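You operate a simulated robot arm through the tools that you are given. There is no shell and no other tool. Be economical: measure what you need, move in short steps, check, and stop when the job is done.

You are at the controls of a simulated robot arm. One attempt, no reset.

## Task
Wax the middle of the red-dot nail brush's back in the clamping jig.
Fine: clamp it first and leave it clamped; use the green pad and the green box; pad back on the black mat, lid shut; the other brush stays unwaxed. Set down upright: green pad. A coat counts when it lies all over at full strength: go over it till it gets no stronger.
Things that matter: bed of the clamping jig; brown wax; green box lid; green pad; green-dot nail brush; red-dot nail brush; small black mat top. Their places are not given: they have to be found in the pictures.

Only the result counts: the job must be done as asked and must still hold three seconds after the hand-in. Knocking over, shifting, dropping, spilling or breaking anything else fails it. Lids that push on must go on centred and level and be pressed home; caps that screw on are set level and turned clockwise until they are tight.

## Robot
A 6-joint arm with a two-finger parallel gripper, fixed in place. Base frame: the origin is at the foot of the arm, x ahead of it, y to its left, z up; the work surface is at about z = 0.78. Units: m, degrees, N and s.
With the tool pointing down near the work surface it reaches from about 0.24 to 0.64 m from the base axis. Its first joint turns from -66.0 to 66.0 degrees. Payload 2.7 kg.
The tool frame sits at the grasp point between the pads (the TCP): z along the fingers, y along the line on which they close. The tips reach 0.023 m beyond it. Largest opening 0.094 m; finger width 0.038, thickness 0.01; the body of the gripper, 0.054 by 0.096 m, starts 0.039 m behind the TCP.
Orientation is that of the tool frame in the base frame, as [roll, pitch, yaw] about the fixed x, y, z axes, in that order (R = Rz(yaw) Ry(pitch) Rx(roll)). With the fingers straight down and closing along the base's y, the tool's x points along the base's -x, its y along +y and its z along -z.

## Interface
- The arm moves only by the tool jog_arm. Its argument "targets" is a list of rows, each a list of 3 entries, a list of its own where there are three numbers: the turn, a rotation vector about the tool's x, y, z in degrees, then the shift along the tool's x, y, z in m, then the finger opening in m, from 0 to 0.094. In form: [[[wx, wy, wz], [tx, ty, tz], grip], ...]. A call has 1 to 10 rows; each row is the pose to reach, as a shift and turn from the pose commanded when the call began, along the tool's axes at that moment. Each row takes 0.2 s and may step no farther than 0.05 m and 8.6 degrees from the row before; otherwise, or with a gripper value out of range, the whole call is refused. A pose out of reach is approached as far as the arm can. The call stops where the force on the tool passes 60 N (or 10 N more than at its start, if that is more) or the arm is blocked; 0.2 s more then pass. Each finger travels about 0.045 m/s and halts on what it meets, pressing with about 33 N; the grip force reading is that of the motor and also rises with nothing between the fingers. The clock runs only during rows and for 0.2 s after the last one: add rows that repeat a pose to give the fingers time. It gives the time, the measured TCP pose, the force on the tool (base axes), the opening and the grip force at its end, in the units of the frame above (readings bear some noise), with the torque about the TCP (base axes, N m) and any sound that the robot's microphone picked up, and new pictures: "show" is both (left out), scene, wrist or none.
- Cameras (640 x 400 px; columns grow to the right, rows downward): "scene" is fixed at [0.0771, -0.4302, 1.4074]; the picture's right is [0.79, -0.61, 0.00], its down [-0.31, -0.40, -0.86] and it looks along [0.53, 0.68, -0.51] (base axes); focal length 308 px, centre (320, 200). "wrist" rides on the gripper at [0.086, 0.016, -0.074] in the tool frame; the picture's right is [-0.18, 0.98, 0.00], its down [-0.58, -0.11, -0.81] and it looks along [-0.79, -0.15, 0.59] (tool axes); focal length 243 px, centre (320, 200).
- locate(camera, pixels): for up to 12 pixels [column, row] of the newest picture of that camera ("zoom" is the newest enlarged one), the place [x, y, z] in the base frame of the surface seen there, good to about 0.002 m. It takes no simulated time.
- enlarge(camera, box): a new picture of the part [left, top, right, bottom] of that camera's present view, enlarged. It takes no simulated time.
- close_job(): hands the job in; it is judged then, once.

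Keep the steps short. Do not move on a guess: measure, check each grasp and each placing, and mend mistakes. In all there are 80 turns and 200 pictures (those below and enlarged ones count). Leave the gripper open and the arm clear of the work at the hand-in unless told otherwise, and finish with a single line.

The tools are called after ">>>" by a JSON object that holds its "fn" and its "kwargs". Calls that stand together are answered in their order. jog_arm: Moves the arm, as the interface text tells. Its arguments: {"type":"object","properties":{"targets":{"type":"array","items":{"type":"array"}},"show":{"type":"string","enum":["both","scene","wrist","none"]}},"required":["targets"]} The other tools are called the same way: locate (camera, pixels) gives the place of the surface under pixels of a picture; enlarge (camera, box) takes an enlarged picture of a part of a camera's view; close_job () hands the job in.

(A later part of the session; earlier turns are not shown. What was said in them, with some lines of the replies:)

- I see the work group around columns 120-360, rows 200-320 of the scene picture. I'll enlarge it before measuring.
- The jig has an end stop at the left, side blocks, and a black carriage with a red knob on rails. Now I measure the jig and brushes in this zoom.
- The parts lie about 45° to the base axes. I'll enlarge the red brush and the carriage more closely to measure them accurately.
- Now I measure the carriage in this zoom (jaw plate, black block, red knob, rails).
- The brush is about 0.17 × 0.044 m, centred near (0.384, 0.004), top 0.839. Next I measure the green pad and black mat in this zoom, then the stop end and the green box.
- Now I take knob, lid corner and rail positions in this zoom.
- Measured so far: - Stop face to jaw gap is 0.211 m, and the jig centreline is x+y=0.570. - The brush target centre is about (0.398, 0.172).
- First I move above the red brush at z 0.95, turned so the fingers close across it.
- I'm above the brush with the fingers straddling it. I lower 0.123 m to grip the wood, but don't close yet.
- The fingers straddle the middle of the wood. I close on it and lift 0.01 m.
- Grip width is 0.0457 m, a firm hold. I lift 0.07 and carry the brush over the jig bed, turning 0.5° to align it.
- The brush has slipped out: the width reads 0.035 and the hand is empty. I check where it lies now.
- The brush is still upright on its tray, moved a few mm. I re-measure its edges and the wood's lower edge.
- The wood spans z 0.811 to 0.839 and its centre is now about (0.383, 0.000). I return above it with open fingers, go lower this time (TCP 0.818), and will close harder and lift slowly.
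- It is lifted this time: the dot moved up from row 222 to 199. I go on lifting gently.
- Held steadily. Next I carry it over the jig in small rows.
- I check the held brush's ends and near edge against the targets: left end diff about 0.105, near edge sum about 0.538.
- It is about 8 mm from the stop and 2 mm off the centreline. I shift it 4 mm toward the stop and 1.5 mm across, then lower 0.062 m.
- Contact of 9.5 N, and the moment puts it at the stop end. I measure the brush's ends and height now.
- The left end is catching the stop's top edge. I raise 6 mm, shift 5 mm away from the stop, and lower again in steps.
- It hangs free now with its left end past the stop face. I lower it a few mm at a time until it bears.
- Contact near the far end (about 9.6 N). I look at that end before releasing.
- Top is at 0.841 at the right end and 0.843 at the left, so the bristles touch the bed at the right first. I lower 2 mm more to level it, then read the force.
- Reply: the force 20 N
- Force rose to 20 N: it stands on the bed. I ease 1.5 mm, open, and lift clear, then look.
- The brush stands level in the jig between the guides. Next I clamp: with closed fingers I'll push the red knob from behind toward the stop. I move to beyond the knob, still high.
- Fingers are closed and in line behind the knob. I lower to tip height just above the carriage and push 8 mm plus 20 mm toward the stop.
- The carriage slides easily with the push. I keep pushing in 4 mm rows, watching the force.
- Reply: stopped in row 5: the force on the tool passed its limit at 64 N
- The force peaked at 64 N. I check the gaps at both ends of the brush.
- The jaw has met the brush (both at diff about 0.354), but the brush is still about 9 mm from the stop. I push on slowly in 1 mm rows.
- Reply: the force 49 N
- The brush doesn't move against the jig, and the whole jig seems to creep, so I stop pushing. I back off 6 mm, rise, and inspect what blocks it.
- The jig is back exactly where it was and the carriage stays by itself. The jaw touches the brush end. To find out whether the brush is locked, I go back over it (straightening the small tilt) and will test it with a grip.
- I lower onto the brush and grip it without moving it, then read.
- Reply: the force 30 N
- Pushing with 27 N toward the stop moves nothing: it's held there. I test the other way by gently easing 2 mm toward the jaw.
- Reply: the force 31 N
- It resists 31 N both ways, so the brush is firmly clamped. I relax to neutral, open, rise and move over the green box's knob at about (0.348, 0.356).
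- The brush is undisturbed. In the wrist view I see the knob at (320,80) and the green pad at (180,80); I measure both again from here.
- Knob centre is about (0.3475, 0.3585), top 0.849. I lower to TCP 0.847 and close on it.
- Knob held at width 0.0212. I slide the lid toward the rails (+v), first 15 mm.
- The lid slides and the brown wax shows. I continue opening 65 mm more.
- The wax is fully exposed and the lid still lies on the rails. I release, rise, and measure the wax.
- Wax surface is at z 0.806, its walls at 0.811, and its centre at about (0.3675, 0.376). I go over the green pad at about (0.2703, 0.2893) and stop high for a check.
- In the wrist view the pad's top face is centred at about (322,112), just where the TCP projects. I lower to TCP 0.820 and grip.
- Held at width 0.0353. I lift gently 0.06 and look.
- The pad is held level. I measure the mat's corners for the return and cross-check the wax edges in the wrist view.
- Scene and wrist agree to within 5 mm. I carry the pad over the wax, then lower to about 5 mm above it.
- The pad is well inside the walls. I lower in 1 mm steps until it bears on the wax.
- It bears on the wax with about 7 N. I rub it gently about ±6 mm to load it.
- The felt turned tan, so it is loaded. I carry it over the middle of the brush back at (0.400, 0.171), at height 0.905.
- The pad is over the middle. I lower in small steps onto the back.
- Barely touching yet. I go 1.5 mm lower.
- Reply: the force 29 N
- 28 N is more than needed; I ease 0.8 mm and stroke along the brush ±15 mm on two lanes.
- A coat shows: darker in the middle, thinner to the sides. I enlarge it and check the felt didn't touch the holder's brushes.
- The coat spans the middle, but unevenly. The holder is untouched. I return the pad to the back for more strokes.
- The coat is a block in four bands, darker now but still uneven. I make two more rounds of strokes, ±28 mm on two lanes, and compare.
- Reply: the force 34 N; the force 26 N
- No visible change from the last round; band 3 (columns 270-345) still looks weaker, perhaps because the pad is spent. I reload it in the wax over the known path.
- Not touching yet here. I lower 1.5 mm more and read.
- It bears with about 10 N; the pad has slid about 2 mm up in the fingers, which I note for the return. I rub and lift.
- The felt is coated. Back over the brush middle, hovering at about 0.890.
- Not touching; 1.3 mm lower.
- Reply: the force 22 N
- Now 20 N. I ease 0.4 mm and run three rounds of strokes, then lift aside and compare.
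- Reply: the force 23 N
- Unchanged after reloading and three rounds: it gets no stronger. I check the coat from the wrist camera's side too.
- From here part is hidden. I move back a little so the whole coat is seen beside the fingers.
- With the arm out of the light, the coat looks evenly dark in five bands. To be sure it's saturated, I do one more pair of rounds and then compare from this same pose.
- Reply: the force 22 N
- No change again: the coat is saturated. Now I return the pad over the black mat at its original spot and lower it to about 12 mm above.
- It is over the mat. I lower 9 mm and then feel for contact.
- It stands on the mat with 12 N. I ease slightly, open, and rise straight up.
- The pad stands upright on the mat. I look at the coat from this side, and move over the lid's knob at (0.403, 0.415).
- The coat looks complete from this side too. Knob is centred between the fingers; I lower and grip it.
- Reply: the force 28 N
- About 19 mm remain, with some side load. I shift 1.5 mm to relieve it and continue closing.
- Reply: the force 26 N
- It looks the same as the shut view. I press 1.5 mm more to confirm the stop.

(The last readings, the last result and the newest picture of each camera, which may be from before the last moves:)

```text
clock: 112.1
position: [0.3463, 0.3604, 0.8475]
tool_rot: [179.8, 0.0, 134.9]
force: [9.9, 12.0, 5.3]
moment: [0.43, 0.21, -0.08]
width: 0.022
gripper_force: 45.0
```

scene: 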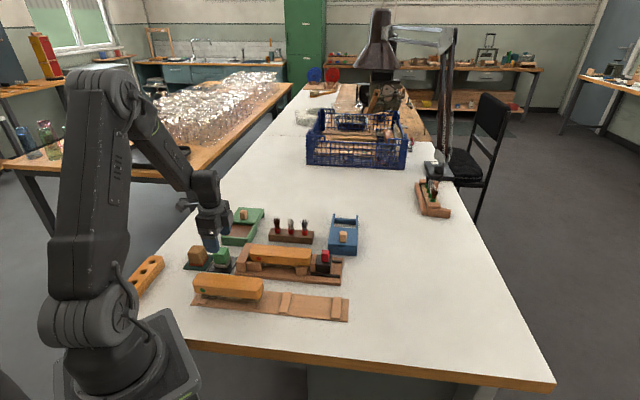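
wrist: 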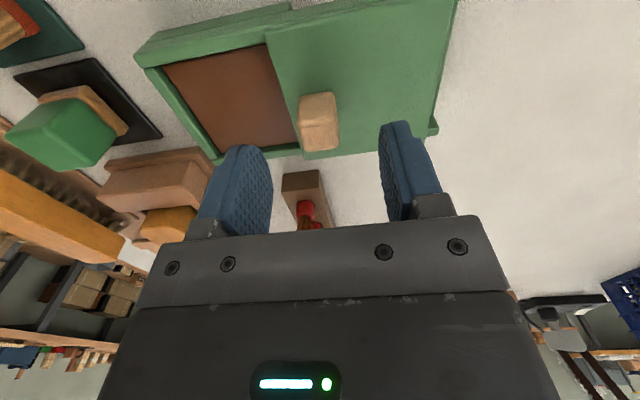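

Force in +v rose to 15 N with no motion: the lid is shut. I release, rise straight up, and check.

>>> {"fn": "jog_arm", "kwargs": {"targets": [[[0, 0, 0], [0, 0.0012, 0], 0.0], [[0, 0, 0], [0, 0.0012, 0], 0.035], [[0, 0, 0], [0, 0.0012, 0], 0.05], [[0, 0, 0], [0, 0.0012, 0], 0.05], [[0, 0, 0], [0, 0.0012, -0.015], 0.05], [[0, 0, 0], [0, 0.0012, -0.06], 0.06], [[0, 0, 0], [0, 0.0012, -0.11], 0.08], [[0, 0, 0], [0, 0.0012, -0.15], 0.09]]}}

>>> {"fn": "enlarge", "kwargs": {"camera": "scene", "box": [205, 195, 275, 250]}}

>>> {"fn": "enlarge", "kwargs": {"camera": "scene", "box": [215, 204, 271, 249]}}

>>> {"fn": "locate", "kwargs": {"camera": "zoom", "pixels": [[125, 280], [355, 298], [215, 140], [432, 155], [240, 290], [225, 175], [300, 150]]}}

>>> {"fn": "enlarge", "kwargs": {"camera": "scene", "box": [170, 200, 370, 325]}}

```text
clock: 113.9
position: [0.3461, 0.3608, 0.9985]
tool_rot: [-180.0, -0.1, 135.1]
force: [0.8, -0.1, 0.1]
moment: [-0.01, -0.01, -0.04]
width: 0.0902
gripper_force: 0.0
```

scene: 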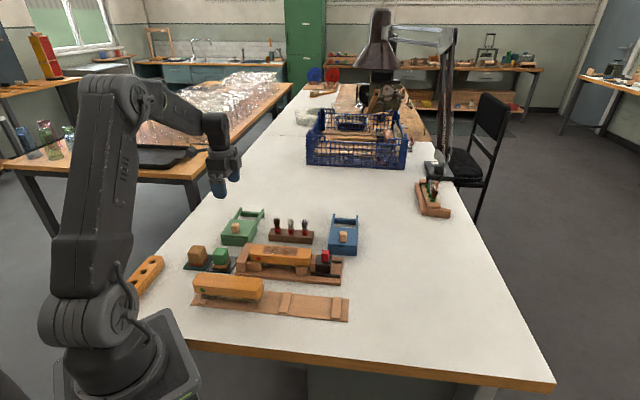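
wrist: 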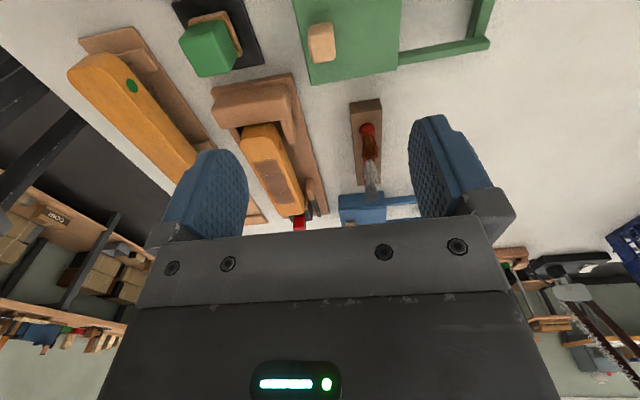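

```text
7.27 times, centred on (240, 222) of scene
```

zoom: 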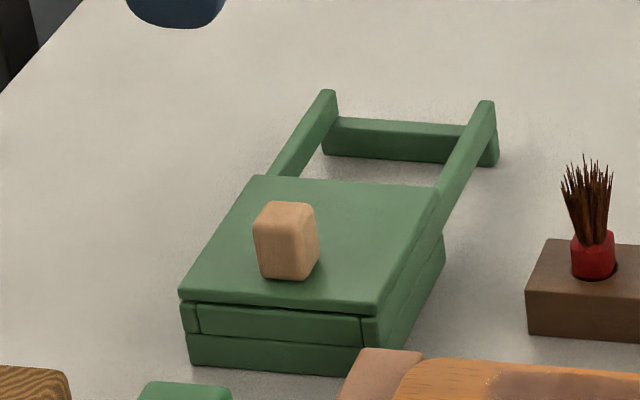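

```text
8.89 times, centred on (243, 226) of scene
```

zoom: 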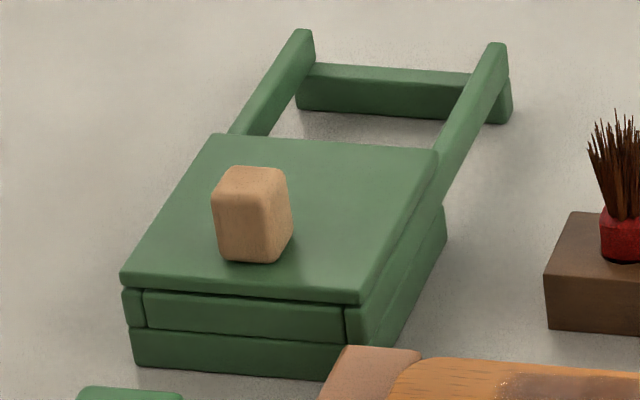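

```text
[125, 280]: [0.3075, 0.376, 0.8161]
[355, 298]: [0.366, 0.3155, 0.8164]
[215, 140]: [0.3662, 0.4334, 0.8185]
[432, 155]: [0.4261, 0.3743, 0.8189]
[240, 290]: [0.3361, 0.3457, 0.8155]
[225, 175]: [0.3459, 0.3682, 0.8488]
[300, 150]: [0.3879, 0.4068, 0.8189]
```

```text
3.20 times, centred on (270, 262) of scene
```

zoom: 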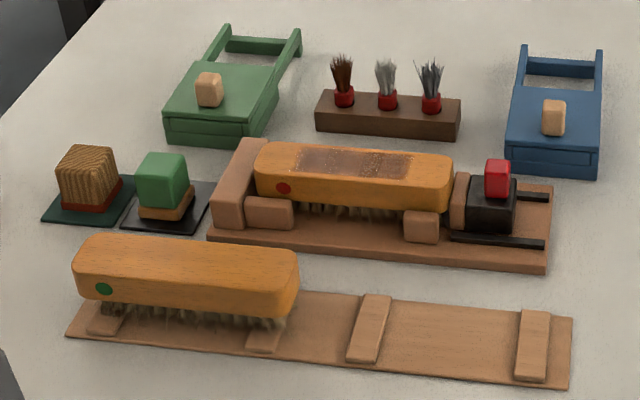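

Everything stands well, but comparing with the start view the lid is about 0.5–1 mm short, since I backed off before opening. I'll push the knob home from behind with closed fingers.

>>> {"fn": "jog_arm", "kwargs": {"targets": [[[0, 0, 0], [0, 0.02, 0], 0.05], [[0, 0, 0], [0, 0.036, 0], 0.02], [[0, 0, 0], [0, 0.036, 0.04], 0.0], [[0, 0, 0], [0, 0.036, 0.08], 0.0], [[0, 0, 0], [0, 0.036, 0.12], 0.0], [[0, 0, 0], [0, 0.036, 0.145], 0.0], [[0, 0, 0], [0, 0.03, 0.145], 0.0], [[0, 0, 0], [0, 0.025, 0.145], 0.0], [[0, 0, 0], [0, 0.0225, 0.145], 0.0]], "show": "none"}}

>>> {"fn": "jog_arm", "kwargs": {"targets": [[[0, 0, 0], [0, -0.001, 0], 0.0], [[0, 0, 0], [0, -0.002, 0], 0.0], [[0, 0, 0], [0, -0.002, 0], 0.0]], "show": "none"}}

```text
clock: 115.9
position: [0.3619, 0.3757, 0.852]
tool_rot: [179.8, 0.1, 135.1]
force: [9.3, 7.1, -5.9]
moment: [0.08, -0.07, -0.01]
width: 0.0001
gripper_force: 33.3
```

```text
clock: 116.7
position: [0.3603, 0.3758, 0.853]
tool_rot: [180.0, 0.0, 135.1]
force: [4.4, 4.2, 4.4]
moment: [0.02, -0.06, 0.01]
width: 0.0
gripper_force: 33.4
```

It moved a little. I push on in 1 mm steps until the force rises firmly.

>>> {"fn": "jog_arm", "kwargs": {"targets": [[[0, 0, 0], [0, -0.001, 0], 0.0], [[0, 0, 0], [0, -0.002, 0], 0.0], [[0, 0, 0], [0, -0.002, 0], 0.0]], "show": "none"}}

>>> {"fn": "enlarge", "kwargs": {"camera": "scene", "box": [215, 204, 271, 249]}}

```text
clock: 117.5
position: [0.3597, 0.3742, 0.8551]
tool_rot: [179.8, 0.0, 135.1]
force: [11.2, 14.1, -2.2]
moment: [0.19, -0.14, -0.04]
width: 0.0
gripper_force: 32.8
```

```text
8.89 times, centred on (243, 226) of scene
```

zoom: 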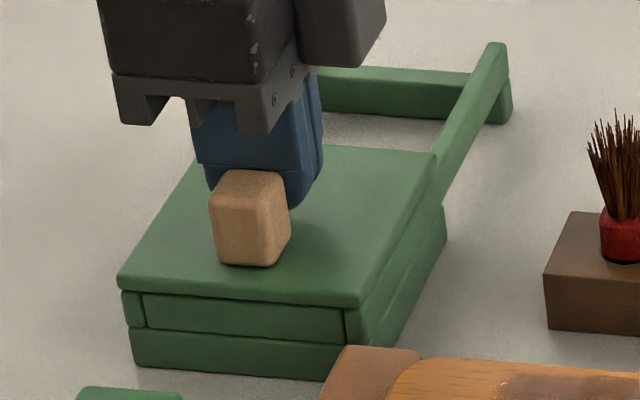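

The lid's front now matches the starting view (knob at 209–290, 169–266) with 18 N against the stop. I back away from the knob and rise clear.

>>> {"fn": "jog_arm", "kwargs": {"targets": [[[0, 0, 0], [0, 0.008, 0], 0.0], [[0, 0, 0], [0, 0.015, -0.01], 0.0], [[0, 0, 0], [0, 0.015, -0.05], 0.02], [[0, 0, 0], [0, 0.015, -0.1], 0.05], [[0, 0, 0], [0, 0.015, -0.15], 0.08], [[0, 0, 0], [0, 0.015, -0.2], 0.09], [[0, 0, 0], [0, 0.015, -0.2], 0.09]], "show": "none"}}

>>> {"fn": "enlarge", "kwargs": {"camera": "scene", "box": [215, 204, 271, 249]}}

>>> {"fn": "enlarge", "kwargs": {"camera": "scene", "box": [245, 230, 335, 285]}}

```text
clock: 119.1
position: [0.3697, 0.3816, 1.0547]
tool_rot: [179.9, -0.1, 135.1]
force: [-0.3, 0.0, 0.5]
moment: [-0.01, 0.0, 0.03]
width: 0.09
gripper_force: 0.0
```

```text
8.89 times, centred on (243, 226) of scene
```

zoom: 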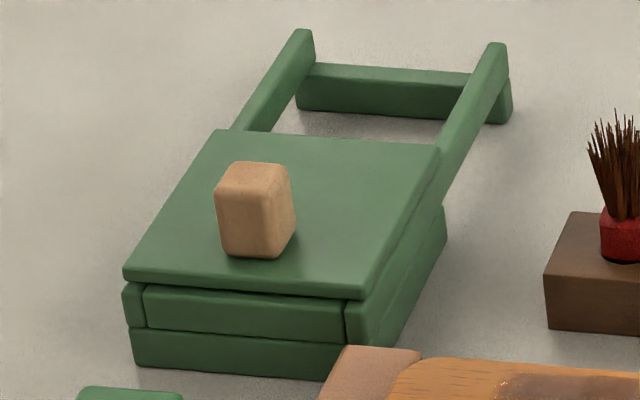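

```text
7.11 times, centred on (290, 258) of scene
```

zoom: 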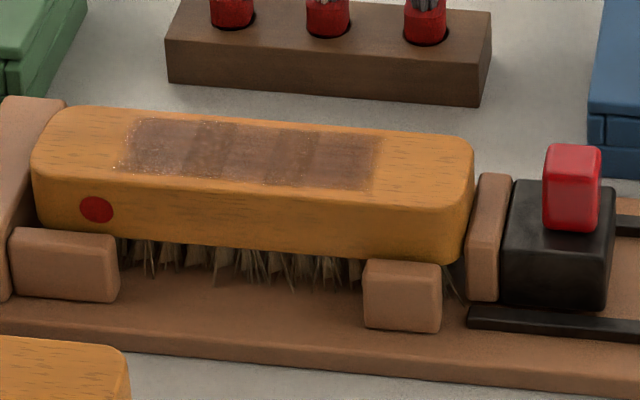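

The lid sprang back about 3 mm when I let go of 18 N quickly. I repeat it gently: push it shut with a light force and retreat slowly.

>>> {"fn": "jog_arm", "kwargs": {"targets": [[[0, 0, 0], [0, 0.003, 0.05], 0.05], [[0, 0, 0], [0, 0.003, 0.1], 0.02], [[0, 0, 0], [0, 0.003, 0.15], 0.0], [[0, 0, 0], [0, 0.003, 0.19], 0.0], [[0, 0, 0], [0, 0.003, 0.2], 0.0], [[0, 0, 0], [0, -0.004, 0.2], 0.0], [[0, 0, 0], [0, -0.01, 0.2], 0.0], [[0, 0, 0], [0, -0.012, 0.2], 0.0], [[0, 0, 0], [0, -0.0135, 0.2], 0.0], [[0, 0, 0], [0, -0.0135, 0.2], 0.0]], "show": "none"}}

>>> {"fn": "enlarge", "kwargs": {"camera": "scene", "box": [215, 204, 271, 249]}}

```text
clock: 120.2
position: [0.3785, 0.3924, 0.8753]
tool_rot: [178.1, 0.0, 135.3]
force: [0.5, -0.3, 4.8]
moment: [-0.03, 0.0, 0.0]
width: 0.0001
gripper_force: 7.1
stopped in row 5: the force on the tool passed its limit at 72 N (the readings are from after the stop); the commanded pose is now the measured one
```

```text
8.89 times, centred on (243, 226) of scene
5 turns are left
```

zoom: 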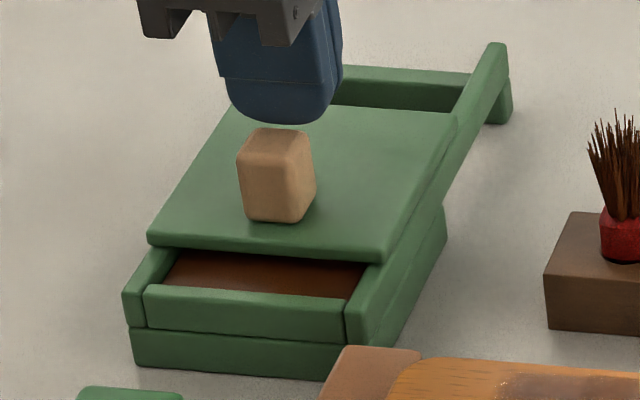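

The fingers came down on the knob and pushed the lid open again about 24 mm; nothing else moved. With few turns left, I rise, straighten the tool, open wide over the knob, lower, grip it as before, and slide it most of the way shut.

>>> {"fn": "jog_arm", "kwargs": {"targets": [[[1, 0, 0.15], [0, 0, -0.03], 0.03], [[1.9, 0, 0.3], [0, -0.01, -0.045], 0.05], [[1.9, 0, 0.3], [0, -0.0205, -0.045], 0.08], [[1.9, 0, 0.3], [0, -0.0205, -0.045], 0.08], [[1.9, 0, 0.3], [0, -0.0205, -0.045], 0.08], [[1.9, 0, 0.3], [0, -0.0205, -0.045], 0.08]], "show": "none"}}

>>> {"fn": "jog_arm", "kwargs": {"targets": [[[0, 0, 0], [0, 0, 0.03], 0.08], [[0, 0, 0], [0, 0, 0.06], 0.08], [[0, 0, 0], [0, 0, 0.072], 0.08], [[0, 0, 0], [0, 0, 0.072], 0.05], [[0, 0, 0], [0, 0, 0.072], 0.02], [[0, 0, 0], [0, 0, 0.072], 0.0], [[0, 0, 0], [0, 0, 0.072], 0.0], [[0, 0, 0], [0, 0, 0.072], 0.0]], "show": "none"}}

>>> {"fn": "jog_arm", "kwargs": {"targets": [[[0, 0, 0], [0, -0.004, 0], 0.0], [[0, 0, 0], [0, -0.008, 0], 0.0], [[0, 0, 0], [0, -0.012, 0], 0.0], [[0, 0, 0], [0, -0.016, 0], 0.0], [[0, 0, 0], [0, -0.016, 0], 0.0]], "show": "none"}}

>>> {"fn": "enlarge", "kwargs": {"camera": "scene", "box": [215, 204, 271, 249]}}

```text
clock: 121.6
position: [0.3619, 0.3745, 0.9177]
tool_rot: [180.0, -0.1, 134.9]
force: [0.7, 0.2, 1.0]
moment: [0.01, 0.0, -0.02]
width: 0.08
gripper_force: 0.1
```

```text
clock: 123.4
position: [0.3636, 0.3755, 0.8452]
tool_rot: [180.0, 0.0, 135.0]
force: [-0.1, 1.1, 8.1]
moment: [0.02, 0.01, 0.04]
width: 0.0219
gripper_force: 45.2
```

```text
clock: 124.6
position: [0.3498, 0.3636, 0.8457]
tool_rot: [-179.8, 0.1, 134.9]
force: [-0.8, 0.3, -9.2]
moment: [0.42, -0.22, 0.16]
width: 0.0216
gripper_force: 44.9
```

```text
8.89 times, centred on (243, 226) of scene
4 turns are left
```

zoom: 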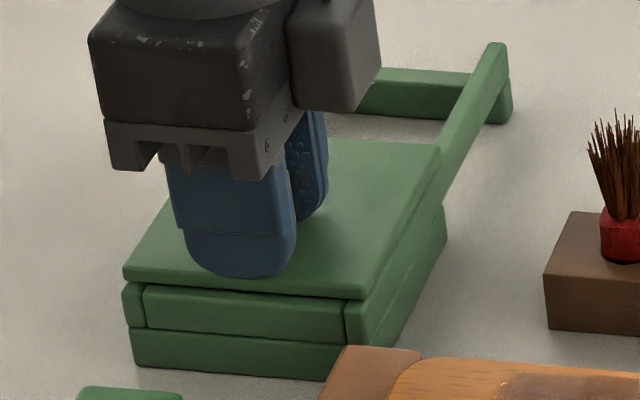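

Held again, with about 4.5 mm to go. I slide it home in 1 mm steps with a light press, open without backing off, rise, and look.

>>> {"fn": "jog_arm", "kwargs": {"targets": [[[0, 0, 0], [0, -0.0015, 0], 0.0], [[0, 0, 0], [0, -0.003, 0], 0.0], [[0, 0, 0], [0, -0.0042, 0], 0.0], [[0, 0, 0], [0, -0.0052, 0], 0.0], [[0, 0, 0], [0, -0.0058, 0], 0.0], [[0, 0, 0], [0, -0.0058, 0], 0.0]], "show": "none"}}

>>> {"fn": "jog_arm", "kwargs": {"targets": [[[0, 0, 0], [0, 0, 0], 0.024], [[0, 0, 0], [0, 0, 0], 0.03], [[0, 0, 0], [0, 0, 0], 0.045], [[0, 0, 0], [0, 0, 0], 0.055], [[0, 0, 0], [0, 0, 0], 0.055], [[0, 0, 0], [0, 0, -0.01], 0.055], [[0, 0, 0], [0, 0, -0.04], 0.06], [[0, 0, 0], [0, 0, -0.085], 0.08], [[0, 0, 0], [0, 0, -0.13], 0.09], [[0, 0, 0], [0, 0, -0.17], 0.09]], "show": "scene"}}

>>> {"fn": "enlarge", "kwargs": {"camera": "scene", "box": [215, 204, 271, 249]}}

>>> {"fn": "enlarge", "kwargs": {"camera": "scene", "box": [170, 200, 370, 325]}}

```text
clock: 126.0
position: [0.3471, 0.3592, 0.8446]
tool_rot: [-179.8, 0.0, 134.9]
force: [1.4, 3.4, -28.2]
moment: [-0.03, -0.4, 0.03]
width: 0.0215
gripper_force: 45.4
```

```text
clock: 128.2
position: [0.3442, 0.3588, 1.0179]
tool_rot: [-180.0, 0.0, 134.9]
force: [0.6, 0.2, 0.5]
moment: [-0.01, 0.0, 0.02]
width: 0.0903
gripper_force: 0.0
```

scene: 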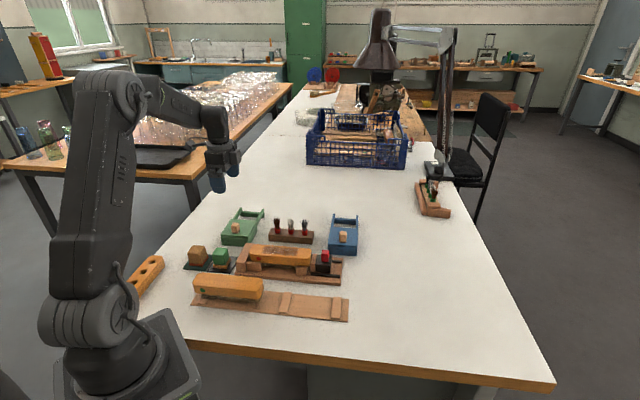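

```text
8.89 times, centred on (243, 226) of scene
```

zoom: 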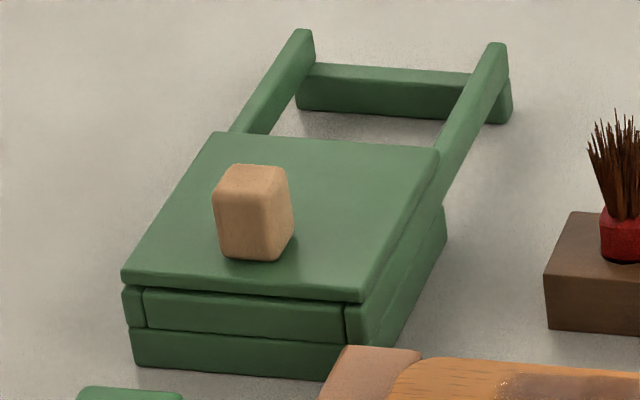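

```text
3.20 times, centred on (270, 262) of scene
3 turns are left
```

zoom: 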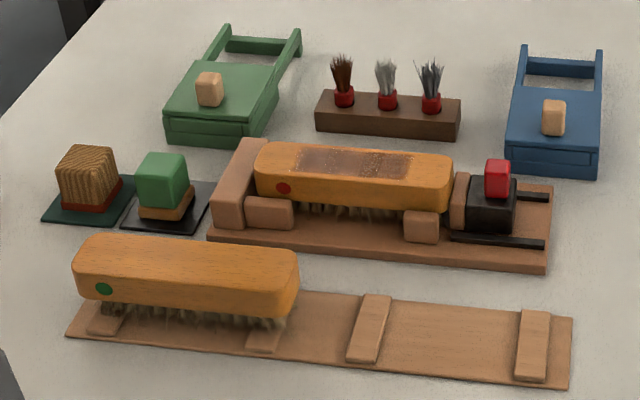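

The lid sits about 1.5 mm off the starting view and the last press was only 3 N, so it was not yet at its stop. I do one more grip, push 2.2 mm further, open in place, and rise.

>>> {"fn": "jog_arm", "kwargs": {"targets": [[[0, 0, 0], [0, 0, 0.045], 0.08], [[0, 0, 0], [0, 0, 0.09], 0.07], [[0, 0, 0], [0, 0, 0.13], 0.06], [[0, 0, 0], [0, 0, 0.155], 0.06], [[0, 0, 0], [0, 0, 0.168], 0.06], [[0, 0, 0], [0, 0, 0.168], 0.03], [[0, 0, 0], [0, 0, 0.168], 0.0], [[0, 0, 0], [0, 0, 0.168], 0.0], [[0, 0, 0], [0, 0, 0.168], 0.0], [[0, 0, 0], [0, 0, 0.168], 0.0]], "show": "none"}}

>>> {"fn": "jog_arm", "kwargs": {"targets": [[[0, 0, 0], [0, -0.0008, 0], 0.0], [[0, 0, 0], [0, -0.0015, 0], 0.0], [[0, 0, 0], [0, -0.0022, 0], 0.0], [[0, 0, 0], [0, -0.0022, 0], 0.0], [[0, 0, 0], [0, -0.0022, 0], 0.0]], "show": "none"}}

>>> {"fn": "jog_arm", "kwargs": {"targets": [[[0, 0, 0], [0, 0, 0], 0.024], [[0, 0, 0], [0, 0, 0], 0.03], [[0, 0, 0], [0, 0, 0], 0.045], [[0, 0, 0], [0, 0, 0], 0.055], [[0, 0, 0], [0, 0, 0], 0.055], [[0, 0, 0], [0, 0, -0.01], 0.055], [[0, 0, 0], [0, 0, -0.04], 0.06], [[0, 0, 0], [0, 0, -0.085], 0.08], [[0, 0, 0], [0, 0, -0.13], 0.09], [[0, 0, 0], [0, 0, -0.17], 0.09]], "show": "none"}}

>>> {"fn": "enlarge", "kwargs": {"camera": "scene", "box": [215, 204, 271, 249]}}

```text
clock: 130.4
position: [0.3468, 0.3598, 0.8494]
tool_rot: [-180.0, 0.0, 134.9]
force: [2.0, 1.2, -3.6]
moment: [0.13, 0.0, 0.07]
width: 0.0214
gripper_force: 44.6
```

```text
clock: 131.6
position: [0.3459, 0.3581, 0.8489]
tool_rot: [179.6, -0.1, 135.0]
force: [23.7, 11.1, -6.3]
moment: [-0.19, -0.17, -0.06]
width: 0.0215
gripper_force: 45.2
```

```text
clock: 133.8
position: [0.3447, 0.3577, 1.0196]
tool_rot: [-179.9, 0.0, 134.9]
force: [-1.3, -0.1, 0.7]
moment: [-0.01, 0.01, 0.0]
width: 0.0901
gripper_force: 0.1
```

```text
8.89 times, centred on (243, 226) of scene
2 turns are left
```

zoom: 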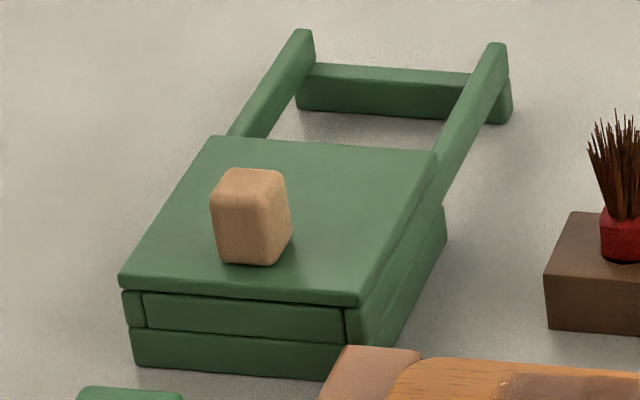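

The lid now matches the starting view: knob at columns 210–291, rows 168–265, front edge at (118,283). It met its stop at about 25 N and stayed there after release. The arm is clear and the gripper open, so I hand in.

>>> {"fn": "close_job", "kwargs": {}}

```text
The job is handed in.
```

The job is handed in: the red-dot brush is clamped with the middle of its back waxed until it got no darker, the green pad is upright on the black mat, the green box lid is shut, and the green-dot brush was left unwaxed.
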